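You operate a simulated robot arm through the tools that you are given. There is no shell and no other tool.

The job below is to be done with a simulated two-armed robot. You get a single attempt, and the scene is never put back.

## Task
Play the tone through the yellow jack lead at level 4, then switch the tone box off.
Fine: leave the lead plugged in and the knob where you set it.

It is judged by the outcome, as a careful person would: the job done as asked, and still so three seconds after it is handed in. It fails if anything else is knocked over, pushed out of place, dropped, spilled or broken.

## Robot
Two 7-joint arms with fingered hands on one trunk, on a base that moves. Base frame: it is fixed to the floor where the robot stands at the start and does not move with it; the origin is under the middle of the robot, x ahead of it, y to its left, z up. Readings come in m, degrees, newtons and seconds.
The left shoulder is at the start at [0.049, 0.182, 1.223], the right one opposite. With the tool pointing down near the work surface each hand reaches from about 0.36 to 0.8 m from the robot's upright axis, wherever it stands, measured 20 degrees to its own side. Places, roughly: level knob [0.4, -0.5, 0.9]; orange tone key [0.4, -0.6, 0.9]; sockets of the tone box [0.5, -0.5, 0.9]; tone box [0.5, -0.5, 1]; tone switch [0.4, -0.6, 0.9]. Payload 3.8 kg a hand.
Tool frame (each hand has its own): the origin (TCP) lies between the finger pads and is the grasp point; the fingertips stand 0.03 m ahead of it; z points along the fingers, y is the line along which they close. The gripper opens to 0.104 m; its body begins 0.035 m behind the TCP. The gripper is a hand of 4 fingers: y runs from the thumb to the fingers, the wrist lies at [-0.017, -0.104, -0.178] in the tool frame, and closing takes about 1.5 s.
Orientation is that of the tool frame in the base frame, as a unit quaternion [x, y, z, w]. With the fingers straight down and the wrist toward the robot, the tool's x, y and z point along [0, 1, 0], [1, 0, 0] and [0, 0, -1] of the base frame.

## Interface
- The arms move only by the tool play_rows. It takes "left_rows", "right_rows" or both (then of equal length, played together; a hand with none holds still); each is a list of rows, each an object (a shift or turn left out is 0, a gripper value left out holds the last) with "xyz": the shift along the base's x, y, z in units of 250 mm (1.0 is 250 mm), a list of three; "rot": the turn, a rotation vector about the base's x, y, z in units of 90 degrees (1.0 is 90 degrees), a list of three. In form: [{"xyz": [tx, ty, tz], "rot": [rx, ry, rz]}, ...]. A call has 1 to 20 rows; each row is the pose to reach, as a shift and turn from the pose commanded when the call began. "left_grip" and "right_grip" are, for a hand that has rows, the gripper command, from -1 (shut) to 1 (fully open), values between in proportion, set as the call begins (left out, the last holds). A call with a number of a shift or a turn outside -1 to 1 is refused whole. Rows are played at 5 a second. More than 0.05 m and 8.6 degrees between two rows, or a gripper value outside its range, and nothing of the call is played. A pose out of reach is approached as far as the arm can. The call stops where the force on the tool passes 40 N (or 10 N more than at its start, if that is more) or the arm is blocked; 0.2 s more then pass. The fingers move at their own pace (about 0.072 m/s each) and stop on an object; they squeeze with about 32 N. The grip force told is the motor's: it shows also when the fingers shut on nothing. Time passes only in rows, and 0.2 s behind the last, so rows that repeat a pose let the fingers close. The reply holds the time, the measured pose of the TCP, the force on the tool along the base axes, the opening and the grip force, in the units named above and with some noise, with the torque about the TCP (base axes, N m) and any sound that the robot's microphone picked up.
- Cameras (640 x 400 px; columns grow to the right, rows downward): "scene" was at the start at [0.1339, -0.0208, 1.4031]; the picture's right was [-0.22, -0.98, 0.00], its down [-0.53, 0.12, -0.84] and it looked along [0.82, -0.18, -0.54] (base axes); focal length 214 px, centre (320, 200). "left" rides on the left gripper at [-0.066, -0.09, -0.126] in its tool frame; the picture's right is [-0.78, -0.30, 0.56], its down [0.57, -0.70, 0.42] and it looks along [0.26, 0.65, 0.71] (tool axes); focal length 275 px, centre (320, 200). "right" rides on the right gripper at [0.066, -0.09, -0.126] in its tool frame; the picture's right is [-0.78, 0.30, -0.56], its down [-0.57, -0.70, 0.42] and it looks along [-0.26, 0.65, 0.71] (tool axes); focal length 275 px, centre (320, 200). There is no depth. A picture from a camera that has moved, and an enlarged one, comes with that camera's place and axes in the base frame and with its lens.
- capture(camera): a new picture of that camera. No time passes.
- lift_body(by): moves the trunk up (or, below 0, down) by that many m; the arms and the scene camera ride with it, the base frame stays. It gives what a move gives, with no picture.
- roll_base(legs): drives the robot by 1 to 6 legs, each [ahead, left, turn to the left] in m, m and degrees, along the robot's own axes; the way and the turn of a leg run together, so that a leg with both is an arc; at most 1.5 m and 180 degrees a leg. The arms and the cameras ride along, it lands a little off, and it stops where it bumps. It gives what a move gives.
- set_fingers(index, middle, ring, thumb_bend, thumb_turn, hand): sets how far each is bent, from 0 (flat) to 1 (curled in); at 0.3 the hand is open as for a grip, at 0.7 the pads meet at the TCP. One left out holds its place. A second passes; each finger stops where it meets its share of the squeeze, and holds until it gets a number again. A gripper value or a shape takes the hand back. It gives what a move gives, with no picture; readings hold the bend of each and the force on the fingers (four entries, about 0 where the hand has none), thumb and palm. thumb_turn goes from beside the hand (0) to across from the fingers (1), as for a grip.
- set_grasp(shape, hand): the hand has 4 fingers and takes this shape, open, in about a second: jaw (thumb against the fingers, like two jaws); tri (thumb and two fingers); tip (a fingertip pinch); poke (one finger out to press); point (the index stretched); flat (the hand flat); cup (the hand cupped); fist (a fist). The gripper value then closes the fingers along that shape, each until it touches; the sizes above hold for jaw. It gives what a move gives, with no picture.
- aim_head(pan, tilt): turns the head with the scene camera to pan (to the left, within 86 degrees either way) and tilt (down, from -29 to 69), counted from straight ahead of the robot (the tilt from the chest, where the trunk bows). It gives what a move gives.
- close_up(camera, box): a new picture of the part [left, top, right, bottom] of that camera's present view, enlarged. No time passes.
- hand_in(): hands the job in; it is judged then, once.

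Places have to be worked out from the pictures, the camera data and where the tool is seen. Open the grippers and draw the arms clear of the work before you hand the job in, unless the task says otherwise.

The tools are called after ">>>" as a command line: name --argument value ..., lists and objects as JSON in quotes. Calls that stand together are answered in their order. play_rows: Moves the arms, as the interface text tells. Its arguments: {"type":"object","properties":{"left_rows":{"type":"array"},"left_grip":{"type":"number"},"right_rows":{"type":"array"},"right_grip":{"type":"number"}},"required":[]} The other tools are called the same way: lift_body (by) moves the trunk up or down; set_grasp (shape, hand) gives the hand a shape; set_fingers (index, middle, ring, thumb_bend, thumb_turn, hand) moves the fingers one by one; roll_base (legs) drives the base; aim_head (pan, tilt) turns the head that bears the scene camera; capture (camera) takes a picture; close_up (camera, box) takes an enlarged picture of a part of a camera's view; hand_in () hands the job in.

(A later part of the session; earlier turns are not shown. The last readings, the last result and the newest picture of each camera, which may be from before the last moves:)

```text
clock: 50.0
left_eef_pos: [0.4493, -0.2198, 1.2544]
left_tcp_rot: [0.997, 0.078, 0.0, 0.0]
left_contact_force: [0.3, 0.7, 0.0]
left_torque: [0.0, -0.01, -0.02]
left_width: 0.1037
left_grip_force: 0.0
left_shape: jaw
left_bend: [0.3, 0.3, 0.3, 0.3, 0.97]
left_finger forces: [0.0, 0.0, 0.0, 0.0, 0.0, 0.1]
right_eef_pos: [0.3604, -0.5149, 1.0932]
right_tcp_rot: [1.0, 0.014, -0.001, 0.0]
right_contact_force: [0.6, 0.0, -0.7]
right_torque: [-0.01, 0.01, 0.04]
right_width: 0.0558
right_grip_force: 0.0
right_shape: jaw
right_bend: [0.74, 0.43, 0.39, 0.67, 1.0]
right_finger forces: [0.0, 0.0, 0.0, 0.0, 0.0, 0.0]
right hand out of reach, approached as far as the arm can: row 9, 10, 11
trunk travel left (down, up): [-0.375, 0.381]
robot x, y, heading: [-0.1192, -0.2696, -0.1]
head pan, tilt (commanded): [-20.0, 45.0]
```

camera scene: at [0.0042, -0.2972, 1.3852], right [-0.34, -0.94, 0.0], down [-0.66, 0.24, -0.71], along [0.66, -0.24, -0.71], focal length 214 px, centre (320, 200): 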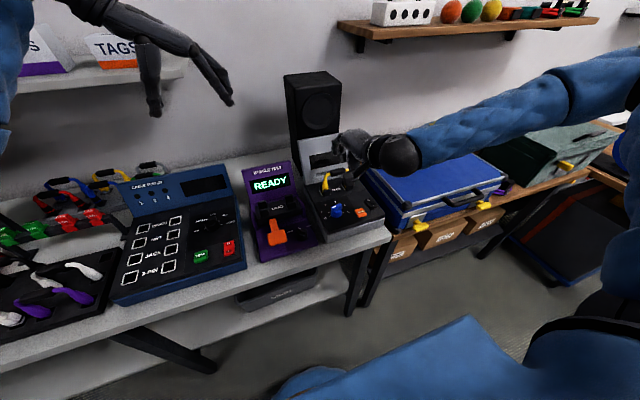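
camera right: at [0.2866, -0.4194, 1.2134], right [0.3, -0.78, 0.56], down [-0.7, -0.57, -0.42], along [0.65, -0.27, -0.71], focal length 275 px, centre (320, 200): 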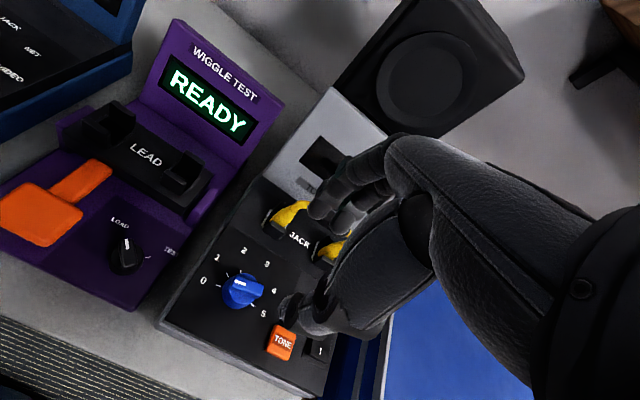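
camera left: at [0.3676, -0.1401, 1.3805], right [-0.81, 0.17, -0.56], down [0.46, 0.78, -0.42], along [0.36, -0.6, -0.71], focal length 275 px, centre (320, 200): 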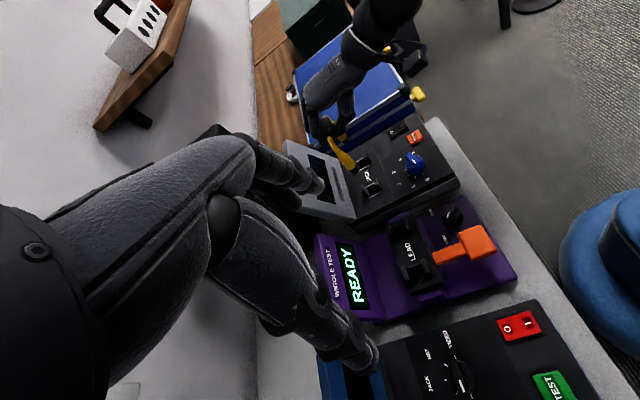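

Clockwise works to about −65°. I return to zero and test how far the hand can yaw the other way.

>>> play_rows --right_rows '[{"rot": [0, 0, 0.09]}, {"rot": [0, 0, 0.18]}, {"rot": [0, 0, 0.27]}, {"rot": [0, 0, 0.36]}, {"rot": [0, 0, 0.45]}, {"rot": [0, 0, 0.54]}, {"rot": [0, 0, 0.63]}, {"rot": [0, 0, 0.72]}, {"rot": [0, 0, 0.81]}, {"rot": [0, 0, 0.9]}, {"rot": [0, 0, 0.98]}]'

>>> play_rows --right_rows '[{"rot": [0, 0, 0.09]}, {"rot": [0, 0, 0.18]}, {"rot": [0, 0, 0.27]}, {"rot": [0, 0, 0.36]}, {"rot": [0, 0, 0.45]}, {"rot": [0, 0, 0.54]}, {"rot": [0, 0, 0.63]}, {"rot": [0, 0, 0.72]}, {"rot": [0, 0, 0.81]}, {"rot": [0, 0, 0.9]}, {"rot": [0, 0, 0.98]}]'

```text
clock: 52.4
left_eef_pos: [0.4486, -0.2179, 1.2555]
left_tcp_rot: [0.997, 0.078, 0.0, 0.0]
left_contact_force: [0.0, 0.4, 0.1]
left_torque: [0.02, -0.01, 0.01]
left_width: 0.1036
left_grip_force: 0.0
left_shape: jaw
left_bend: [0.3, 0.3, 0.3, 0.3, 0.97]
left_finger forces: [0.0, 0.0, 0.0, 0.0, 0.0, 0.0]
right_eef_pos: [0.3614, -0.5145, 1.091]
right_tcp_rot: [0.707, 0.707, -0.001, 0.0]
right_contact_force: [-0.4, -0.3, 0.3]
right_torque: [0.0, 0.0, 0.01]
right_width: 0.0561
right_grip_force: 0.0
right_shape: jaw
right_bend: [0.74, 0.43, 0.39, 0.67, 1.0]
right_finger forces: [0.0, 0.0, 0.0, 0.1, 0.0, 0.0]
trunk travel left (down, up): [-0.375, 0.381]
robot x, y, heading: [-0.1183, -0.2704, -0.3]
head pan, tilt (commanded): [-20.0, 45.0]
```

```text
clock: 54.8
left_eef_pos: [0.4484, -0.2187, 1.2537]
left_tcp_rot: [0.997, 0.078, 0.0, -0.001]
left_contact_force: [0.0, 0.3, 0.0]
left_torque: [0.02, 0.01, -0.01]
left_width: 0.1038
left_grip_force: 0.1
left_shape: jaw
left_bend: [0.3, 0.3, 0.3, 0.3, 0.97]
left_finger forces: [0.0, 0.0, 0.0, 0.1, 0.0, 0.0]
right_eef_pos: [0.3616, -0.5148, 1.092]
right_tcp_rot: [0.015, 1.0, 0.0, 0.0]
right_contact_force: [-0.4, 0.2, 1.2]
right_torque: [0.01, 0.0, 0.0]
right_width: 0.0557
right_grip_force: 0.0
right_shape: jaw
right_bend: [0.74, 0.43, 0.39, 0.67, 1.0]
right_finger forces: [0.0, 0.0, 0.1, 0.0, 0.0, 0.1]
trunk travel left (down, up): [-0.375, 0.381]
robot x, y, heading: [-0.1174, -0.2693, 0.1]
head pan, tilt (commanded): [-20.0, 45.0]
```

Counter-clockwise to +88° is fine. My plan: grip the bar at about +15°, turn to about −60°, release, regrip the symmetric bar at about +120°, turn down to about +25°. I test that +120° is reachable.

>>> play_rows --right_rows '[{"rot": [0, 0, 0.09], "xyz": [0.02, 0.04, 0]}, {"rot": [0, 0, 0.18], "xyz": [0.04, 0.08, 0]}, {"rot": [0, 0, 0.27], "xyz": [0.06, 0.12, 0]}, {"rot": [0, 0, 0.36], "xyz": [0.068, 0.13, 0]}]'

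>>> capture --camera "left"

```text
clock: 55.8
left_eef_pos: [0.4493, -0.2189, 1.2536]
left_tcp_rot: [0.997, 0.078, 0.0, 0.0]
left_contact_force: [-0.3, -0.2, 0.0]
left_torque: [-0.02, -0.01, 0.01]
left_width: 0.1039
left_grip_force: 0.1
left_shape: jaw
left_bend: [0.3, 0.3, 0.3, 0.3, 0.97]
left_finger forces: [0.0, 0.0, 0.1, 0.1, 0.0, 0.1]
right_eef_pos: [0.3788, -0.4823, 1.0922]
right_tcp_rot: [-0.264, 0.965, 0.001, 0.0]
right_contact_force: [0.1, 0.2, 0.3]
right_torque: [0.01, 0.0, -0.01]
right_width: 0.0561
right_grip_force: 0.1
right_shape: jaw
right_bend: [0.74, 0.43, 0.39, 0.67, 1.0]
right_finger forces: [0.1, 0.1, 0.0, 0.0, 0.0, 0.1]
trunk travel left (down, up): [-0.375, 0.381]
robot x, y, heading: [-0.1208, -0.2696, -0.1]
head pan, tilt (commanded): [-20.0, 45.0]
```

```text
taken
camera left: at [0.3682, -0.1399, 1.3802], right [-0.81, 0.17, -0.56], down [0.46, 0.78, -0.42], along [0.36, -0.6, -0.71], focal length 275 px, centre (320, 200)
```

left: 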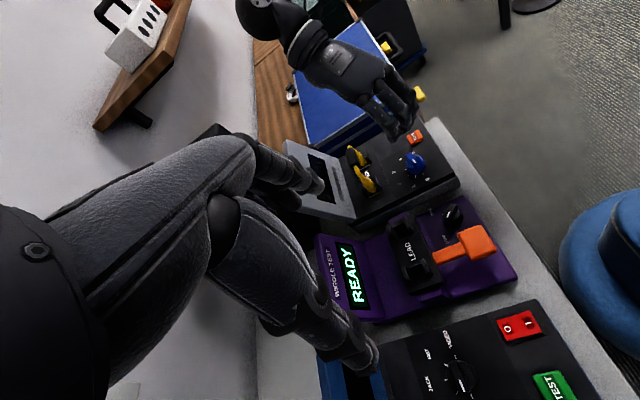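

+120° is reachable too. I turn the hand back toward +15°, aligned with the bar, and narrow the opening to about 42 mm above the knob.

>>> play_rows --right_rows '[{"rot": [0, 0, -0.09]}, {"rot": [0, 0, -0.18]}, {"rot": [0, 0, -0.27]}, {"rot": [0, 0, -0.36]}, {"rot": [0, 0, -0.45]}, {"rot": [0, 0, -0.54]}, {"rot": [0, 0, -0.63]}, {"rot": [0, 0, -0.72]}, {"rot": [0, 0, -0.81]}, {"rot": [0, 0, -0.9]}, {"rot": [0, 0, -0.98]}]'

>>> play_rows --right_rows '[{"rot": [0, 0, -0.08]}, {"rot": [0, 0, -0.16], "xyz": [0, 0, -0.1]}, {"rot": [0, 0, -0.19], "xyz": [0, 0, -0.2]}, {"rot": [0, 0, -0.19], "xyz": [0, 0, -0.28]}, {"rot": [0, 0, -0.19], "xyz": [0, 0, -0.28]}, {"rot": [0, 0, -0.19], "xyz": [0, 0, -0.28]}]' --right_grip -0.2

>>> close_up --camera "left" --box '[360, 100, 460, 200]'

>>> close_up --camera "right" --box '[180, 180, 380, 400]'

>>> close_up --camera "scene" --box '[300, 150, 400, 230]'

```text
clock: 58.1
left_eef_pos: [0.4483, -0.2175, 1.2543]
left_tcp_rot: [0.997, 0.078, -0.001, 0.0]
left_contact_force: [0.5, 0.0, -0.1]
left_torque: [-0.01, 0.02, -0.01]
left_width: 0.1036
left_grip_force: 0.0
left_shape: jaw
left_bend: [0.3, 0.3, 0.3, 0.3, 0.97]
left_finger forces: [0.0, 0.0, 0.0, 0.0, 0.0, 0.0]
right_eef_pos: [0.3778, -0.481, 1.0923]
right_tcp_rot: [0.482, 0.876, 0.001, 0.001]
right_contact_force: [-0.5, 0.4, 0.7]
right_torque: [0.01, -0.01, -0.01]
right_width: 0.0558
right_grip_force: 0.1
right_shape: jaw
right_bend: [0.74, 0.43, 0.39, 0.67, 1.0]
right_finger forces: [0.0, 0.0, 0.0, 0.1, 0.0, 0.0]
trunk travel left (down, up): [-0.375, 0.381]
robot x, y, heading: [-0.1225, -0.2671, -0.3]
head pan, tilt (commanded): [-20.0, 45.0]
```

```text
clock: 59.5
left_eef_pos: [0.4494, -0.2183, 1.2544]
left_tcp_rot: [0.997, 0.078, 0.0, 0.0]
left_contact_force: [-0.1, 0.0, 0.1]
left_torque: [-0.02, 0.03, 0.0]
left_width: 0.1036
left_grip_force: 0.1
left_shape: jaw
left_bend: [0.3, 0.3, 0.3, 0.3, 0.97]
left_finger forces: [0.0, 0.0, 0.0, 0.0, 0.0, 0.1]
right_eef_pos: [0.3777, -0.4822, 1.0207]
right_tcp_rot: [0.608, 0.794, 0.0, 0.0]
right_contact_force: [-0.2, 0.2, -0.4]
right_torque: [0.02, -0.04, 0.02]
right_width: 0.0418
right_grip_force: 0.1
right_shape: jaw
right_bend: [0.74, 0.49, 0.46, 0.72, 1.0]
right_finger forces: [0.0, 0.1, 0.1, 0.0, 0.1, 0.1]
trunk travel left (down, up): [-0.375, 0.381]
robot x, y, heading: [-0.1208, -0.2641, -0.4]
head pan, tilt (commanded): [-20.0, 45.0]
```

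```text
4.00 times, centred on (410, 150) of left
camera zoom: at [0.368, -0.1401, 1.3803], right [-0.81, 0.17, -0.56], down [0.46, 0.78, -0.42], along [0.36, -0.6, -0.71], focal length 1101 px, centre (-40, 400)
```

zoom: 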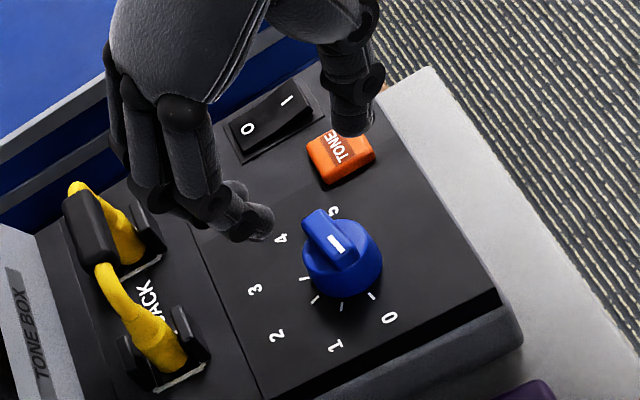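

```text
1.82 times, centred on (280, 290) of right
camera zoom: at [0.2737, -0.443, 1.147], right [0.49, -0.67, 0.56], down [-0.53, -0.74, -0.42], along [0.69, -0.09, -0.71], focal length 500 px, centre (393, 36)
```

zoom: 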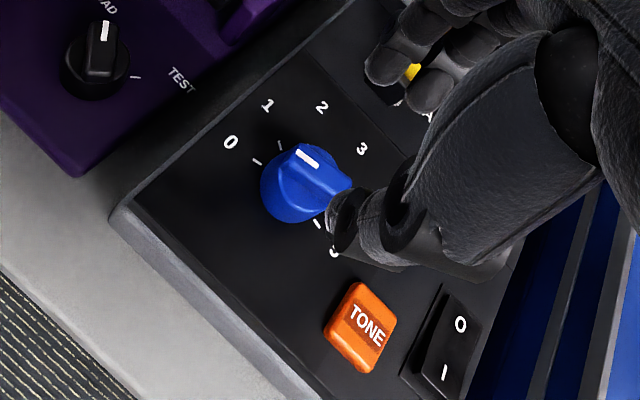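

```text
5.00 times, centred on (350, 190) of scene
camera zoom: at [0.0052, -0.2974, 1.3851], right [-0.34, -0.94, 0.0], down [-0.66, 0.24, -0.71], along [0.66, -0.24, -0.71], focal length 1072 px, centre (170, 250)
```

zoom: 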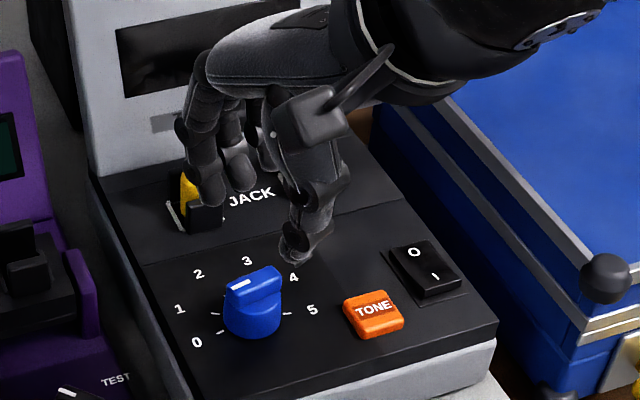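

Thumb and fingers straddle the bar along the right line (yaw 15°). I lower to z≈0.962 so the tips reach around the bar, and check.

>>> play_rows --right_rows '[{"xyz": [0, 0, -0.06]}, {"xyz": [0, 0, -0.12]}, {"xyz": [0, 0, -0.18]}, {"xyz": [0, 0, -0.236]}]'

>>> close_up --camera "left" --box '[370, 120, 440, 190]'

>>> close_up --camera "right" --box '[180, 180, 380, 400]'

>>> close_up --camera "scene" --box '[310, 170, 390, 230]'

```text
clock: 60.5
left_eef_pos: [0.4496, -0.2182, 1.2549]
left_tcp_rot: [0.997, 0.078, 0.0, 0.0]
left_contact_force: [-0.2, -0.3, 0.3]
left_torque: [0.01, 0.0, -0.01]
left_width: 0.1038
left_grip_force: 0.0
left_shape: jaw
left_bend: [0.3, 0.3, 0.3, 0.3, 0.97]
left_finger forces: [0.0, 0.1, 0.0, 0.0, 0.0, 0.0]
right_eef_pos: [0.3782, -0.4827, 0.9621]
right_tcp_rot: [0.608, 0.794, 0.0, -0.001]
right_contact_force: [0.8, -0.4, 1.0]
right_torque: [-0.01, -0.01, 0.01]
right_width: 0.0418
right_grip_force: 0.1
right_shape: jaw
right_bend: [0.74, 0.49, 0.46, 0.72, 1.0]
right_finger forces: [0.0, 0.1, 0.0, 0.0, 0.1, 0.0]
trunk travel left (down, up): [-0.375, 0.381]
robot x, y, heading: [-0.1179, -0.2724, -0.2]
head pan, tilt (commanded): [-20.0, 45.0]
```

```text
5.71 times, centred on (405, 155) of left
camera zoom: at [0.3681, -0.1402, 1.3802], right [-0.81, 0.17, -0.56], down [0.46, 0.78, -0.42], along [0.36, -0.6, -0.71], focal length 1573 px, centre (-166, 457)
```

zoom: 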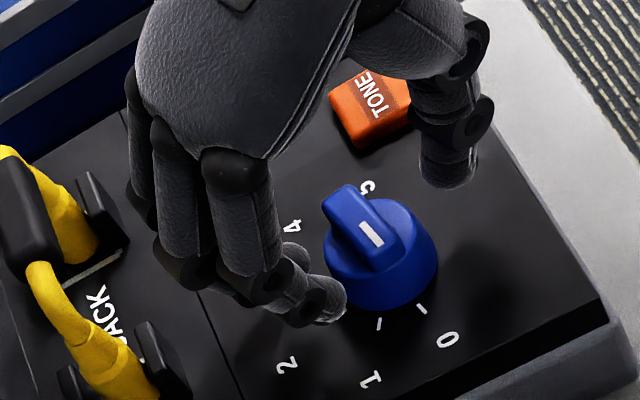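

```text
1.82 times, centred on (280, 290) of right
camera zoom: at [0.2738, -0.4427, 1.0883], right [0.49, -0.67, 0.56], down [-0.53, -0.74, -0.43], along [0.7, -0.09, -0.71], focal length 500 px, centre (393, 36)
```

zoom: 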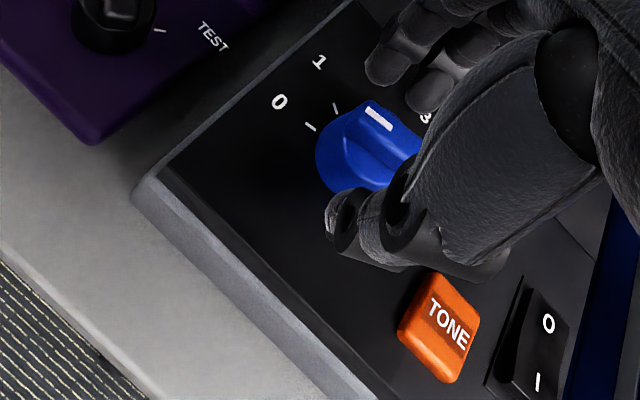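

```text
6.67 times, centred on (350, 200) of scene
camera zoom: at [0.0052, -0.2975, 1.3851], right [-0.34, -0.94, 0.0], down [-0.66, 0.24, -0.71], along [0.66, -0.24, -0.71], focal length 1430 px, centre (120, 200)
```

zoom: 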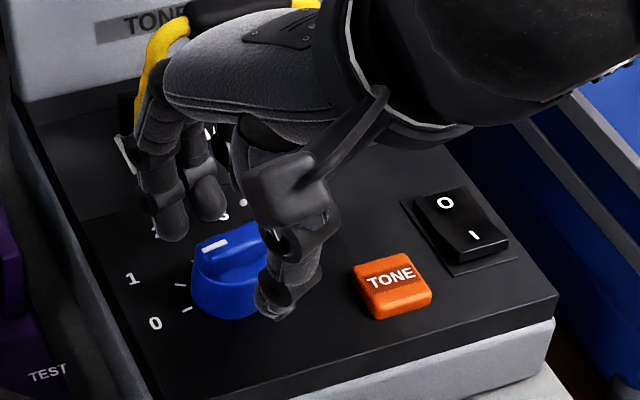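

The fingertips straddle the knob's bar. I lower 4 mm more and close the grip on it.

>>> play_rows --right_rows '[{"xyz": [0, 0, -0.016]}, {"xyz": [0, 0, -0.016]}]'

>>> play_rows --right_rows '[{"xyz": [0, 0, 0]}, {"xyz": [0, 0, 0]}, {"xyz": [0, 0, 0]}, {"xyz": [0, 0, 0]}, {"xyz": [0, 0, 0]}, {"xyz": [0, 0, 0]}]' --right_grip -1

>>> close_up --camera "left" --box '[370, 120, 440, 190]'

>>> close_up --camera "right" --box '[180, 180, 380, 400]'

```text
clock: 61.1
left_eef_pos: [0.449, -0.2187, 1.2542]
left_tcp_rot: [0.997, 0.079, 0.0, 0.0]
left_contact_force: [0.7, 0.5, -0.2]
left_torque: [0.02, 0.04, 0.0]
left_width: 0.1036
left_grip_force: 0.1
left_shape: jaw
left_bend: [0.3, 0.3, 0.3, 0.3, 0.97]
left_finger forces: [0.1, 0.0, 0.0, 0.0, 0.0, 0.1]
right_eef_pos: [0.3785, -0.4822, 0.9591]
right_tcp_rot: [0.607, 0.795, 0.0, -0.001]
right_contact_force: [0.4, -0.4, 0.4]
right_torque: [0.01, 0.0, -0.02]
right_width: 0.0419
right_grip_force: 0.1
right_shape: jaw
right_bend: [0.74, 0.49, 0.46, 0.72, 1.0]
right_finger forces: [0.0, 0.0, 0.0, 0.0, 0.1, 0.0]
trunk travel left (down, up): [-0.375, 0.381]
robot x, y, heading: [-0.1185, -0.269, -0.1]
head pan, tilt (commanded): [-20.0, 45.0]
```

```text
clock: 62.5
left_eef_pos: [0.4473, -0.2175, 1.2551]
left_tcp_rot: [0.997, 0.079, 0.0, 0.0]
left_contact_force: [-0.2, 0.0, 0.0]
left_torque: [-0.04, -0.01, 0.01]
left_width: 0.1037
left_grip_force: 0.0
left_shape: jaw
left_bend: [0.3, 0.3, 0.3, 0.3, 0.97]
left_finger forces: [0.1, 0.1, 0.1, 0.1, 0.1, 0.0]
right_eef_pos: [0.3777, -0.481, 0.9612]
right_tcp_rot: [0.607, 0.795, 0.001, 0.001]
right_contact_force: [1.2, 0.1, 18.4]
right_torque: [0.08, -0.08, -0.15]
right_width: 0.018
right_grip_force: 32.0
right_shape: jaw
right_bend: [0.73, 0.56, 0.64, 0.76, 1.0]
right_finger forces: [19.1, 11.4, 0.1, 0.1, 35.9, 0.1]
trunk travel left (down, up): [-0.375, 0.381]
robot x, y, heading: [-0.1197, -0.2693, -0.1]
head pan, tilt (commanded): [-20.0, 45.0]
```

```text
5.71 times, centred on (405, 155) of left
camera zoom: at [0.3666, -0.1394, 1.3809], right [-0.81, 0.17, -0.56], down [0.46, 0.78, -0.42], along [0.36, -0.6, -0.71], focal length 1573 px, centre (-166, 457)
```

zoom: 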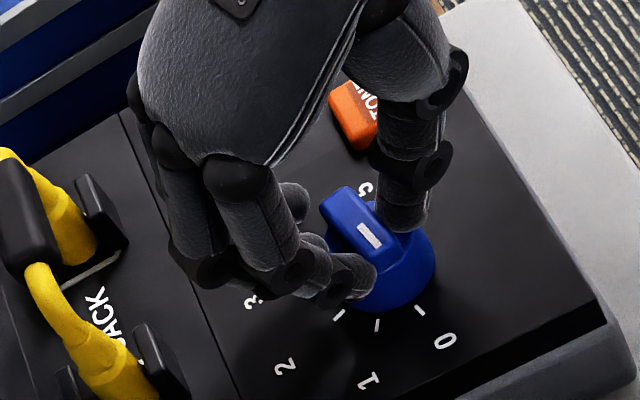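

```text
1.82 times, centred on (280, 290) of right
camera zoom: at [0.2732, -0.4419, 1.0861], right [0.49, -0.67, 0.56], down [-0.53, -0.74, -0.43], along [0.7, -0.09, -0.71], focal length 500 px, centre (393, 36)
```

zoom: 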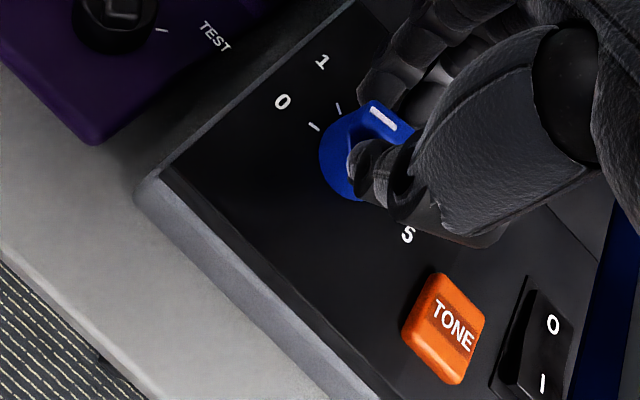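

The bar is gripped (width 18 mm), though the tips press down with ~18 N. I ease up 3 mm and turn clockwise 30° first to confirm the knob follows.

>>> play_rows --right_rows '[{"xyz": [0, 0, 0.008]}, {"xyz": [0, 0, 0.012], "rot": [0, 0, -0.06]}, {"xyz": [0, 0, 0.012], "rot": [0, 0, -0.12]}, {"xyz": [0, 0, 0.012], "rot": [0, 0, -0.18]}, {"xyz": [0, 0, 0.012], "rot": [0, 0, -0.24]}, {"xyz": [0, 0, 0.012], "rot": [0, 0, -0.3]}, {"xyz": [0, 0, 0.012], "rot": [0, 0, -0.33]}]'

>>> close_up --camera "left" --box '[370, 120, 440, 190]'

>>> close_up --camera "right" --box '[180, 180, 380, 400]'

```text
clock: 64.2
left_eef_pos: [0.449, -0.2166, 1.2532]
left_tcp_rot: [0.997, 0.078, -0.001, 0.001]
left_contact_force: [0.1, 0.0, 0.2]
left_torque: [0.02, 0.01, 0.0]
left_width: 0.1036
left_grip_force: 0.0
left_shape: jaw
left_bend: [0.3, 0.3, 0.3, 0.3, 0.97]
left_finger forces: [0.0, 0.0, 0.0, 0.0, 0.1, 0.0]
right_eef_pos: [0.3787, -0.4798, 0.962]
right_tcp_rot: [0.791, 0.612, 0.001, 0.0]
right_contact_force: [8.3, 13.8, -2.0]
right_torque: [0.42, -0.36, 0.11]
right_width: 0.0166
right_grip_force: 32.2
right_shape: jaw
right_bend: [0.73, 0.56, 0.64, 0.76, 1.0]
right_finger forces: [24.6, 9.6, 0.1, 0.1, 21.6, 0.0]
trunk travel left (down, up): [-0.375, 0.381]
robot x, y, heading: [-0.1187, -0.2695, 0.1]
head pan, tilt (commanded): [-20.0, 45.0]
```

```text
5.71 times, centred on (405, 155) of left
camera zoom: at [0.3691, -0.1382, 1.3797], right [-0.81, 0.17, -0.56], down [0.46, 0.78, -0.43], along [0.36, -0.6, -0.71], focal length 1573 px, centre (-166, 457)
```

zoom: 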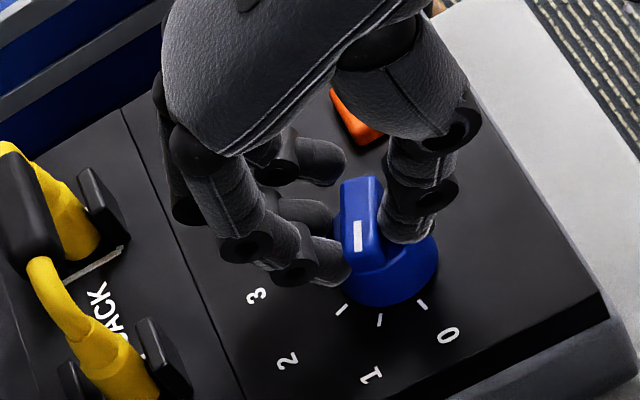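

```text
1.82 times, centred on (280, 290) of right
camera zoom: at [0.3082, -0.3947, 1.0874], right [0.09, -0.83, 0.56], down [-0.82, -0.38, -0.42], along [0.56, -0.42, -0.71], focal length 500 px, centre (393, 36)
```

zoom: 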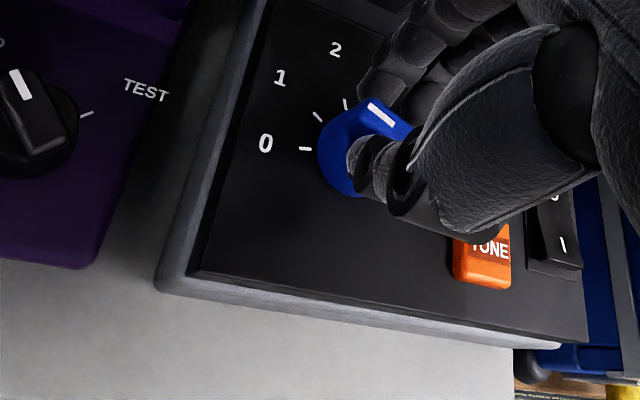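

The knob follows the hand (now about −30°) and the box hasn't shifted; there's ~16 N side load, so I recentre by ~2 mm while turning on to about −60° hand yaw.

>>> play_rows --right_rows '[{"xyz": [0.004, 0.008, 0], "rot": [0, 0, -0.05]}, {"xyz": [0.004, 0.01, 0], "rot": [0, 0, -0.1]}, {"xyz": [0.004, 0.01, 0], "rot": [0, 0, -0.16]}, {"xyz": [0.004, 0.01, 0], "rot": [0, 0, -0.22]}, {"xyz": [0.004, 0.01, 0], "rot": [0, 0, -0.28]}]'

>>> close_up --camera "left" --box '[370, 120, 440, 190]'

```text
clock: 65.3
left_eef_pos: [0.4514, -0.2166, 1.252]
left_tcp_rot: [0.997, 0.078, -0.002, -0.001]
left_contact_force: [0.2, 0.4, -0.2]
left_torque: [0.01, -0.01, 0.01]
left_width: 0.1039
left_grip_force: 0.0
left_shape: jaw
left_bend: [0.3, 0.3, 0.3, 0.3, 0.97]
left_finger forces: [0.0, 0.0, 0.0, 0.0, 0.0, 0.1]
right_eef_pos: [0.3766, -0.4841, 0.9635]
right_tcp_rot: [0.905, 0.426, -0.002, -0.002]
right_contact_force: [10.9, 15.4, -16.7]
right_torque: [0.23, -0.27, 0.1]
right_width: 0.015
right_grip_force: 32.5
right_shape: jaw
right_bend: [0.72, 0.74, 0.64, 0.77, 0.97]
right_finger forces: [16.2, 2.3, 0.0, 0.0, 24.1, 0.0]
right hand out of reach, approached as far as the arm can: row 5
trunk travel left (down, up): [-0.375, 0.381]
robot x, y, heading: [-0.1186, -0.2683, -0.0]
head pan, tilt (commanded): [-20.0, 45.0]
```

```text
5.71 times, centred on (405, 155) of left
camera zoom: at [0.3712, -0.138, 1.3786], right [-0.81, 0.17, -0.55], down [0.45, 0.78, -0.43], along [0.36, -0.6, -0.71], focal length 1573 px, centre (-166, 457)
```

zoom: 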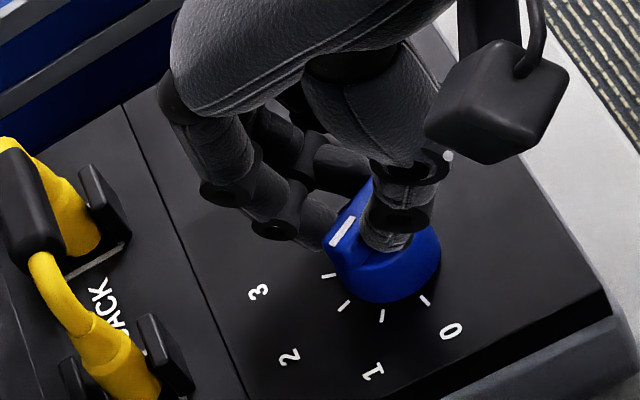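

I hit the reach limit at about −40° hand yaw, with the pointer now between 1 and 2-ish. I open the fingers here, then rise clear and look.

>>> play_rows --right_rows '[{"rot": [0, 0, 0.03]}, {"rot": [0, 0, 0.03]}, {"rot": [0, 0, 0.03]}, {"rot": [0, 0, 0.03]}]' --right_grip 0.0

>>> play_rows --right_rows '[{"xyz": [0, 0, 0.06]}, {"xyz": [0, 0, 0.14]}, {"xyz": [0, 0, 0.24]}, {"xyz": [0, 0, 0.34]}]'

>>> close_up --camera "left" --box '[370, 120, 440, 190]'

>>> close_up --camera "scene" --box '[310, 170, 390, 230]'

```text
clock: 66.3
left_eef_pos: [0.4484, -0.2187, 1.2542]
left_tcp_rot: [0.997, 0.078, 0.0, 0.0]
left_contact_force: [-0.5, -1.0, -0.7]
left_torque: [-0.01, 0.0, 0.01]
left_width: 0.1037
left_grip_force: 0.0
left_shape: jaw
left_bend: [0.3, 0.3, 0.3, 0.3, 0.97]
left_finger forces: [0.1, 0.0, 0.1, 0.0, 0.0, 0.1]
right_eef_pos: [0.3765, -0.4866, 0.966]
right_tcp_rot: [0.895, 0.446, 0.0, 0.0]
right_contact_force: [-0.3, 0.1, 0.1]
right_torque: [-0.05, 0.01, -0.01]
right_width: 0.0517
right_grip_force: 0.0
right_shape: jaw
right_bend: [0.74, 0.45, 0.41, 0.69, 1.0]
right_finger forces: [0.0, 0.0, 0.0, 0.0, 0.1, 0.0]
trunk travel left (down, up): [-0.375, 0.381]
robot x, y, heading: [-0.1188, -0.2679, -0.1]
head pan, tilt (commanded): [-20.0, 45.0]
```

```text
clock: 67.3
left_eef_pos: [0.4486, -0.2173, 1.254]
left_tcp_rot: [0.997, 0.078, 0.0, 0.0]
left_contact_force: [0.2, 0.2, -0.7]
left_torque: [0.02, -0.01, -0.03]
left_width: 0.1039
left_grip_force: 0.2
left_shape: jaw
left_bend: [0.3, 0.3, 0.3, 0.3, 0.97]
left_finger forces: [0.1, 0.0, 0.1, 0.0, 0.1, 0.1]
right_eef_pos: [0.375, -0.487, 1.0525]
right_tcp_rot: [0.894, 0.447, 0.0, 0.0]
right_contact_force: [-0.1, -0.1, -0.8]
right_torque: [-0.01, -0.01, -0.02]
right_width: 0.0516
right_grip_force: 0.0
right_shape: jaw
right_bend: [0.74, 0.45, 0.41, 0.69, 1.0]
right_finger forces: [0.0, 0.1, 0.1, 0.1, 0.0, 0.0]
trunk travel left (down, up): [-0.375, 0.381]
robot x, y, heading: [-0.1147, -0.2656, -0.5]
head pan, tilt (commanded): [-20.0, 45.0]
```

```text
5.71 times, centred on (405, 155) of left
camera zoom: at [0.3675, -0.1398, 1.3806], right [-0.81, 0.17, -0.56], down [0.46, 0.78, -0.42], along [0.36, -0.6, -0.71], focal length 1573 px, centre (-166, 457)
```

zoom: 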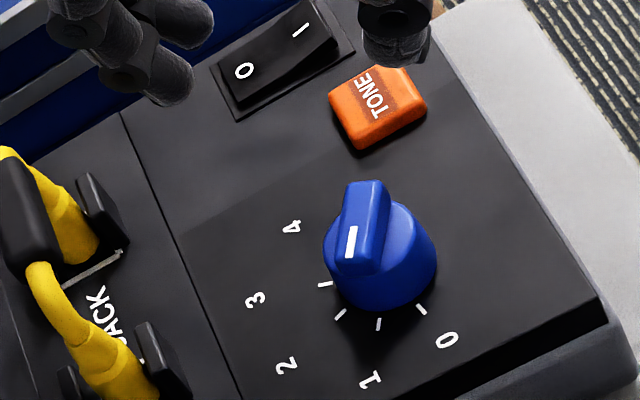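

```text
6.67 times, centred on (350, 200) of scene
camera zoom: at [0.0047, -0.2971, 1.3852], right [-0.34, -0.94, 0.0], down [-0.66, 0.24, -0.71], along [0.66, -0.24, -0.71], focal length 1430 px, centre (120, 200)
```

zoom: 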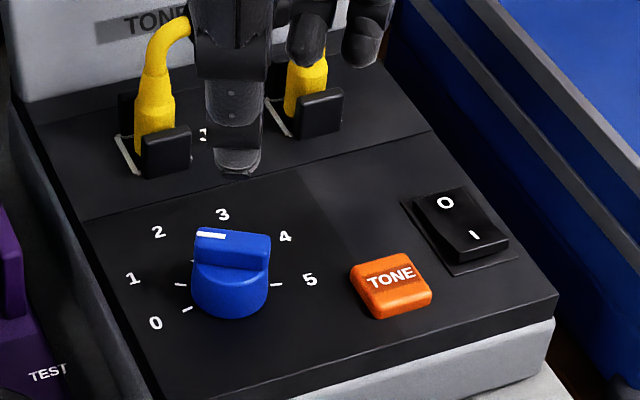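

The knob clicked back to 1 (pointer ≈61°), so it has detents about 42° apart; three more clicks are needed. A hand yaw of about +153° → +27° would do it in one sweep, so I test whether +153° is reachable at height.

>>> play_rows --right_rows '[{"rot": [0, 0, 0.09], "xyz": [0, 0.005, 0.05]}, {"rot": [0, 0, 0.18], "xyz": [0, 0.01, 0.1]}, {"rot": [0, 0, 0.27], "xyz": [0, 0.015, 0.15]}, {"rot": [0, 0, 0.36], "xyz": [0, 0.02, 0.15]}, {"rot": [0, 0, 0.45], "xyz": [0, 0.02, 0.15]}, {"rot": [0, 0, 0.54], "xyz": [0, 0.02, 0.15]}, {"rot": [0, 0, 0.63], "xyz": [0, 0.02, 0.15]}, {"rot": [0, 0, 0.72], "xyz": [0, 0.02, 0.15]}, {"rot": [0, 0, 0.81], "xyz": [0, 0.02, 0.15]}, {"rot": [0, 0, 0.9], "xyz": [0, 0.02, 0.15]}, {"rot": [0, 0, 0.98], "xyz": [0, 0.02, 0.15]}]'

>>> play_rows --right_rows '[{"rot": [0, 0, 0.09]}, {"rot": [0, 0, 0.18]}, {"rot": [0, 0, 0.27]}, {"rot": [0, 0, 0.36]}, {"rot": [0, 0, 0.45]}, {"rot": [0, 0, 0.54]}, {"rot": [0, 0, 0.63]}, {"rot": [0, 0, 0.72]}, {"rot": [0, 0, 0.81]}, {"rot": [0, 0, 0.9]}, {"rot": [0, 0, 0.98]}]'

```text
clock: 69.8
left_eef_pos: [0.4495, -0.2191, 1.2533]
left_tcp_rot: [0.997, 0.078, 0.0, 0.0]
left_contact_force: [0.8, 0.3, -0.2]
left_torque: [0.0, 0.02, -0.01]
left_width: 0.1038
left_grip_force: 0.0
left_shape: jaw
left_bend: [0.3, 0.3, 0.3, 0.3, 0.97]
left_finger forces: [0.1, 0.0, 0.0, 0.0, 0.0, 0.0]
right_eef_pos: [0.3764, -0.4814, 1.0888]
right_tcp_rot: [0.332, 0.943, 0.001, 0.0]
right_contact_force: [-0.6, 1.1, -0.3]
right_torque: [-0.01, 0.0, -0.01]
right_width: 0.0517
right_grip_force: 0.0
right_shape: jaw
right_bend: [0.74, 0.45, 0.41, 0.69, 1.0]
right_finger forces: [0.1, 0.0, 0.1, 0.0, 0.1, 0.0]
trunk travel left (down, up): [-0.375, 0.381]
robot x, y, heading: [-0.1197, -0.2684, -0.1]
head pan, tilt (commanded): [-20.0, 45.0]
```

```text
clock: 72.2
left_eef_pos: [0.4491, -0.218, 1.2537]
left_tcp_rot: [0.997, 0.079, 0.0, 0.001]
left_contact_force: [-0.8, 0.4, 0.6]
left_torque: [0.02, 0.01, -0.01]
left_width: 0.1041
left_grip_force: 0.1
left_shape: jaw
left_bend: [0.3, 0.3, 0.3, 0.3, 0.97]
left_finger forces: [0.1, 0.1, 0.0, 0.0, 0.0, 0.0]
right_eef_pos: [0.3754, -0.4823, 1.0895]
right_tcp_rot: [-0.418, 0.908, 0.0, 0.001]
right_contact_force: [-1.0, 1.0, 0.0]
right_torque: [-0.01, 0.01, 0.03]
right_width: 0.0516
right_grip_force: 0.1
right_shape: jaw
right_bend: [0.74, 0.45, 0.41, 0.69, 1.0]
right_finger forces: [0.0, 0.0, 0.0, 0.0, 0.0, 0.0]
trunk travel left (down, up): [-0.375, 0.381]
robot x, y, heading: [-0.1196, -0.27, -0.2]
head pan, tilt (commanded): [-20.0, 45.0]
```

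+139° is still within reach. I go on to +153° and take side views to judge the clearance between palm and the plugged lead.

>>> play_rows --right_rows '[{"rot": [0, 0, 0.08]}, {"rot": [0, 0, 0.15]}, {"rot": [0, 0, 0.15], "xyz": [0, 0, -0.04]}]'

>>> capture --camera "left"

>>> close_up --camera "left" --box '[310, 60, 450, 200]'

>>> close_up --camera "scene" --box '[280, 110, 420, 230]'

>>> capture --camera "right"

```text
clock: 73.0
left_eef_pos: [0.4473, -0.2183, 1.2544]
left_tcp_rot: [0.997, 0.078, -0.001, 0.0]
left_contact_force: [-0.6, -0.2, -0.2]
left_torque: [0.01, 0.0, -0.04]
left_width: 0.1036
left_grip_force: 0.1
left_shape: jaw
left_bend: [0.3, 0.3, 0.3, 0.3, 0.97]
left_finger forces: [0.1, 0.0, 0.0, 0.1, 0.1, 0.1]
right_eef_pos: [0.3589, -0.4912, 1.0865]
right_tcp_rot: [-0.521, 0.853, 0.001, 0.0]
right_contact_force: [-0.2, 0.0, 0.8]
right_torque: [0.0, 0.02, 0.02]
right_width: 0.0516
right_grip_force: 0.0
right_shape: jaw
right_bend: [0.74, 0.45, 0.41, 0.69, 1.0]
right_finger forces: [0.0, 0.1, 0.0, 0.0, 0.0, 0.0]
right hand out of reach, approached as far as the arm can: row 1, 2, 3
trunk travel left (down, up): [-0.375, 0.381]
robot x, y, heading: [-0.1183, -0.2669, -0.1]
head pan, tilt (commanded): [-20.0, 45.0]
```

```text
taken
camera left: at [0.368, -0.14, 1.3803], right [-0.81, 0.17, -0.56], down [0.46, 0.78, -0.42], along [0.36, -0.6, -0.71], focal length 275 px, centre (320, 200)
```

left: 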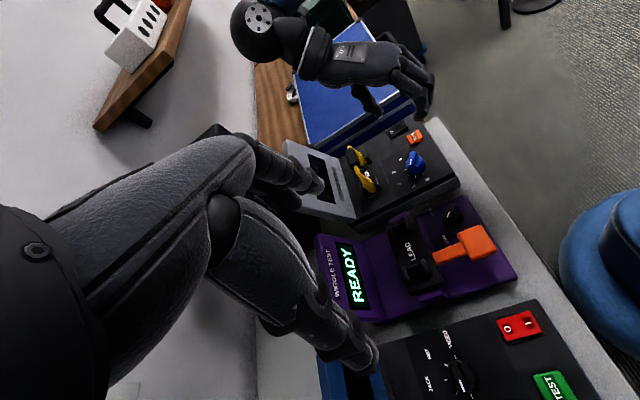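

```text
2.86 times, centred on (380, 130) of left
camera zoom: at [0.368, -0.14, 1.3803], right [-0.81, 0.17, -0.56], down [0.46, 0.78, -0.42], along [0.36, -0.6, -0.71], focal length 786 px, centre (149, 400)
```

zoom: 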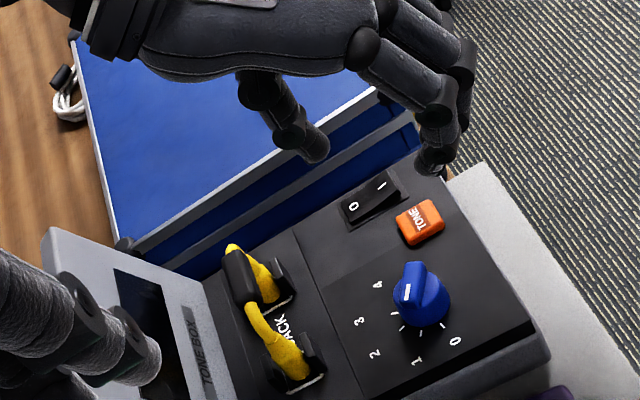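

```text
3.33 times, centred on (350, 170) of scene
camera zoom: at [0.0052, -0.2973, 1.3851], right [-0.34, -0.94, 0.0], down [-0.66, 0.24, -0.71], along [0.66, -0.24, -0.71], focal length 715 px, centre (220, 300)
```

zoom: 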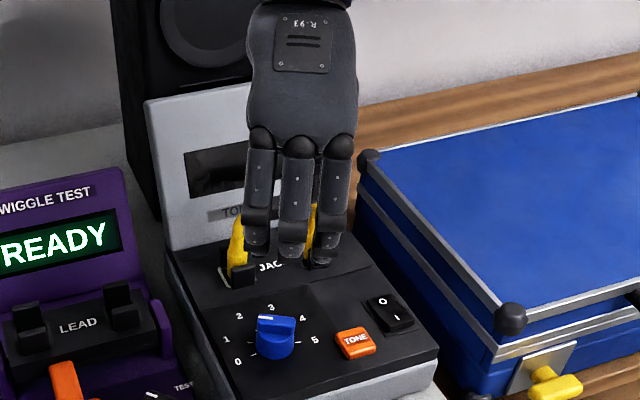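

```text
taken
camera right: at [0.4086, -0.5929, 1.213], right [0.09, 0.83, 0.56], down [0.89, 0.19, -0.42], along [-0.46, 0.53, -0.71], focal length 275 px, centre (320, 200)
```

right: 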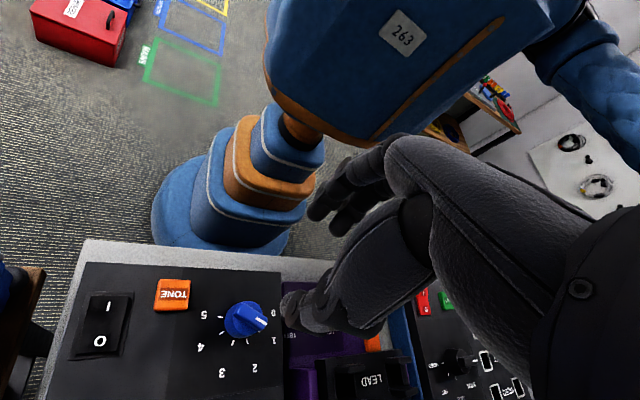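

Beyond about +140° is out of reach, and the palm would sit over the lead anyway. Better: lower the trunk so the arm has more yaw range near the knob. First I raise both hands 0.15 m and turn the right hand back.

>>> play_rows --right_rows '[{"rot": [0, 0, -0.09], "xyz": [0.01, 0.005, 0.06]}, {"rot": [0, 0, -0.18], "xyz": [0.02, 0.01, 0.12]}, {"rot": [0, 0, -0.27], "xyz": [0.03, 0.015, 0.18]}, {"rot": [0, 0, -0.36], "xyz": [0.04, 0.02, 0.24]}, {"rot": [0, 0, -0.45], "xyz": [0.05, 0.025, 0.3]}, {"rot": [0, 0, -0.54], "xyz": [0.06, 0.03, 0.36]}, {"rot": [0, 0, -0.63], "xyz": [0.07, 0.035, 0.42]}, {"rot": [0, 0, -0.72], "xyz": [0.078, 0.04, 0.48]}, {"rot": [0, 0, -0.81], "xyz": [0.078, 0.04, 0.54]}, {"rot": [0, 0, -0.9], "xyz": [0.078, 0.04, 0.6]}, {"rot": [0, 0, -0.98], "xyz": [0.078, 0.04, 0.6]}]' --left_rows '[{"xyz": [0, 0, 0.06]}, {"xyz": [0, 0, 0.12]}, {"xyz": [0, 0, 0.18]}, {"xyz": [0, 0, 0.24]}, {"xyz": [0, 0, 0.3]}, {"xyz": [0, 0, 0.36]}, {"xyz": [0, 0, 0.42]}, {"xyz": [0, 0, 0.48]}, {"xyz": [0, 0, 0.54]}, {"xyz": [0, 0, 0.6]}, {"xyz": [0, 0, 0.6]}]'

>>> play_rows --right_rows '[{"rot": [0, 0, -0.09]}, {"rot": [0, 0, -0.18]}, {"rot": [0, 0, -0.27]}, {"rot": [0, 0, -0.36]}, {"rot": [0, 0, -0.45]}, {"rot": [0, 0, -0.54]}, {"rot": [0, 0, -0.63]}, {"rot": [0, 0, -0.72]}, {"rot": [0, 0, -0.81]}, {"rot": [0, 0, -0.9]}, {"rot": [0, 0, -0.98]}]'

```text
clock: 75.3
left_eef_pos: [0.4385, -0.2128, 1.3939]
left_tcp_rot: [0.997, 0.079, 0.0, -0.001]
left_contact_force: [-0.3, -0.2, 0.1]
left_torque: [-0.01, -0.01, 0.03]
left_width: 0.1038
left_grip_force: 0.0
left_shape: jaw
left_bend: [0.3, 0.3, 0.3, 0.3, 0.97]
left_finger forces: [0.1, 0.0, 0.0, 0.0, 0.1, 0.0]
left hand out of reach, approached as far as the arm can: row 9, 10, 11
right_eef_pos: [0.378, -0.4833, 1.2367]
right_tcp_rot: [0.22, 0.976, -0.001, 0.0]
right_contact_force: [0.0, -0.1, 0.8]
right_torque: [0.02, -0.01, -0.03]
right_width: 0.0517
right_grip_force: 0.0
right_shape: jaw
right_bend: [0.74, 0.45, 0.41, 0.69, 1.0]
right_finger forces: [0.0, 0.0, 0.1, 0.0, 0.0, 0.0]
trunk travel left (down, up): [-0.375, 0.381]
robot x, y, heading: [-0.1192, -0.2671, -0.2]
head pan, tilt (commanded): [-20.0, 45.0]
```

```text
clock: 77.8
left_eef_pos: [0.4402, -0.2116, 1.3933]
left_tcp_rot: [0.997, 0.078, -0.001, 0.0]
left_contact_force: [-0.4, 0.4, -0.4]
left_torque: [0.03, 0.01, -0.01]
left_width: 0.104
left_grip_force: 0.1
left_shape: jaw
left_bend: [0.3, 0.3, 0.3, 0.3, 0.97]
left_finger forces: [0.0, 0.0, 0.1, 0.0, 0.1, 0.0]
right_eef_pos: [0.3784, -0.4829, 1.2367]
right_tcp_rot: [0.837, 0.547, 0.0, 0.0]
right_contact_force: [-0.5, -0.2, 0.9]
right_torque: [0.01, -0.03, 0.0]
right_width: 0.0516
right_grip_force: 0.0
right_shape: jaw
right_bend: [0.74, 0.45, 0.41, 0.69, 1.0]
right_finger forces: [0.0, 0.0, 0.0, 0.1, 0.0, 0.0]
trunk travel left (down, up): [-0.375, 0.381]
robot x, y, heading: [-0.1227, -0.2683, -0.1]
head pan, tilt (commanded): [-20.0, 45.0]
```

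Both hands are raised (right z≈1.237, left z≈1.393). I lower the trunk 0.17 m.

>>> lift_body --by -0.17

>>> capture --camera "scene"

>>> close_up --camera "left" --box '[300, 60, 480, 220]'

>>> close_up --camera "right" --box '[160, 180, 400, 400]'

```text
clock: 79.7
left_eef_pos: [0.4369, -0.2123, 1.2255]
left_tcp_rot: [0.997, 0.077, 0.0, 0.0]
left_contact_force: [-0.5, -0.7, -0.2]
left_torque: [-0.04, -0.01, 0.02]
left_width: 0.1036
left_grip_force: 0.1
left_shape: jaw
left_bend: [0.3, 0.3, 0.3, 0.3, 0.97]
left_finger forces: [0.0, 0.0, 0.0, 0.1, 0.0, 0.1]
right_eef_pos: [0.378, -0.4828, 1.0659]
right_tcp_rot: [0.836, 0.548, 0.0, 0.001]
right_contact_force: [0.0, 1.0, -1.0]
right_torque: [0.04, -0.03, 0.01]
right_width: 0.0517
right_grip_force: 0.0
right_shape: jaw
right_bend: [0.74, 0.45, 0.41, 0.69, 1.0]
right_finger forces: [0.1, 0.0, 0.1, 0.1, 0.0, 0.0]
trunk travel left (down, up): [-0.205, 0.551]
robot x, y, heading: [-0.1197, -0.2698, -0.0]
head pan, tilt (commanded): [-20.0, 45.0]
```

```text
taken
camera scene: at [0.0727, -0.2974, 1.2118], right [-0.34, -0.94, 0.0], down [-0.66, 0.24, -0.71], along [0.66, -0.24, -0.71], focal length 214 px, centre (320, 200)
```

scene: 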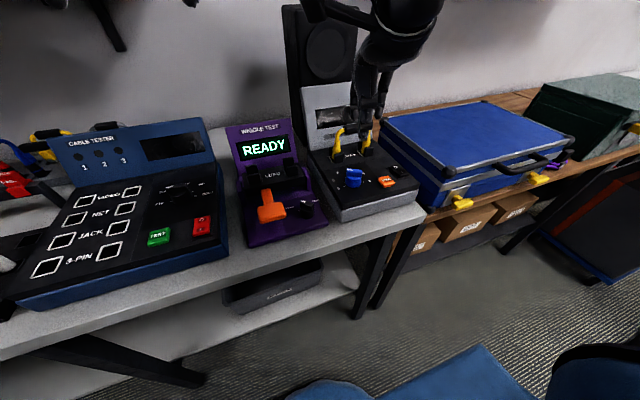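

```text
2.50 times, centred on (390, 140) of left
camera zoom: at [0.3568, -0.1335, 1.3505], right [-0.81, 0.17, -0.56], down [0.46, 0.78, -0.42], along [0.36, -0.6, -0.71], focal length 688 px, centre (145, 350)
```

zoom: 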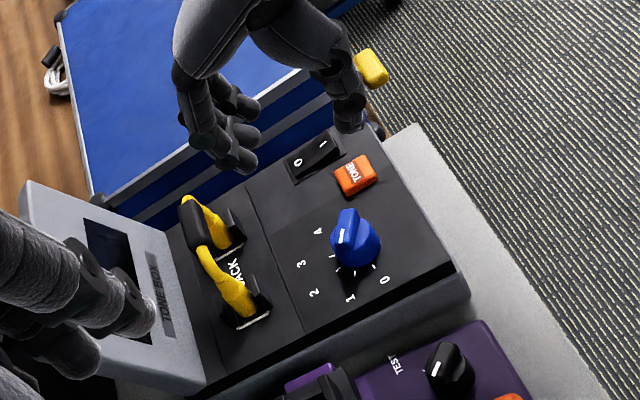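

```text
1.82 times, centred on (280, 290) of right
camera zoom: at [0.3212, -0.3872, 1.1928], right [-0.04, -0.83, 0.56], down [-0.87, -0.24, -0.43], along [0.49, -0.5, -0.71], focal length 500 px, centre (393, 36)
```

zoom: 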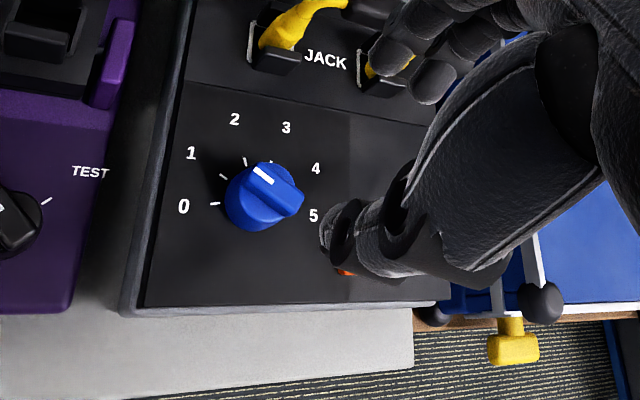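

Trunk lowered; the lead stands fine in its sockets. I test the yaw range again toward −75° at this height.

>>> play_rows --right_rows '[{"rot": [0, 0, -0.09]}, {"rot": [0, 0, -0.18]}, {"rot": [0, 0, -0.27]}, {"rot": [0, 0, -0.36]}, {"rot": [0, 0, -0.45]}, {"rot": [0, 0, -0.54]}, {"rot": [0, 0, -0.6]}]'

```text
clock: 81.3
left_eef_pos: [0.4394, -0.2108, 1.2249]
left_tcp_rot: [0.997, 0.078, 0.0, 0.0]
left_contact_force: [0.3, 0.7, 0.1]
left_torque: [0.02, 0.01, 0.04]
left_width: 0.1039
left_grip_force: 0.0
left_shape: jaw
left_bend: [0.3, 0.3, 0.3, 0.3, 0.97]
left_finger forces: [0.1, 0.1, 0.1, 0.0, 0.1, 0.0]
right_eef_pos: [0.3702, -0.5057, 1.0604]
right_tcp_rot: [0.994, 0.107, 0.0, -0.002]
right_contact_force: [-0.2, 0.5, -0.5]
right_torque: [-0.02, -0.04, 0.01]
right_width: 0.052
right_grip_force: 0.0
right_shape: jaw
right_bend: [0.74, 0.45, 0.41, 0.69, 1.0]
right_finger forces: [0.0, 0.0, 0.0, 0.0, 0.1, 0.0]
right hand out of reach, approached as far as the arm can: row 6, 7
trunk travel left (down, up): [-0.205, 0.551]
robot x, y, heading: [-0.118, -0.267, -0.3]
head pan, tilt (commanded): [-20.0, 45.0]
```

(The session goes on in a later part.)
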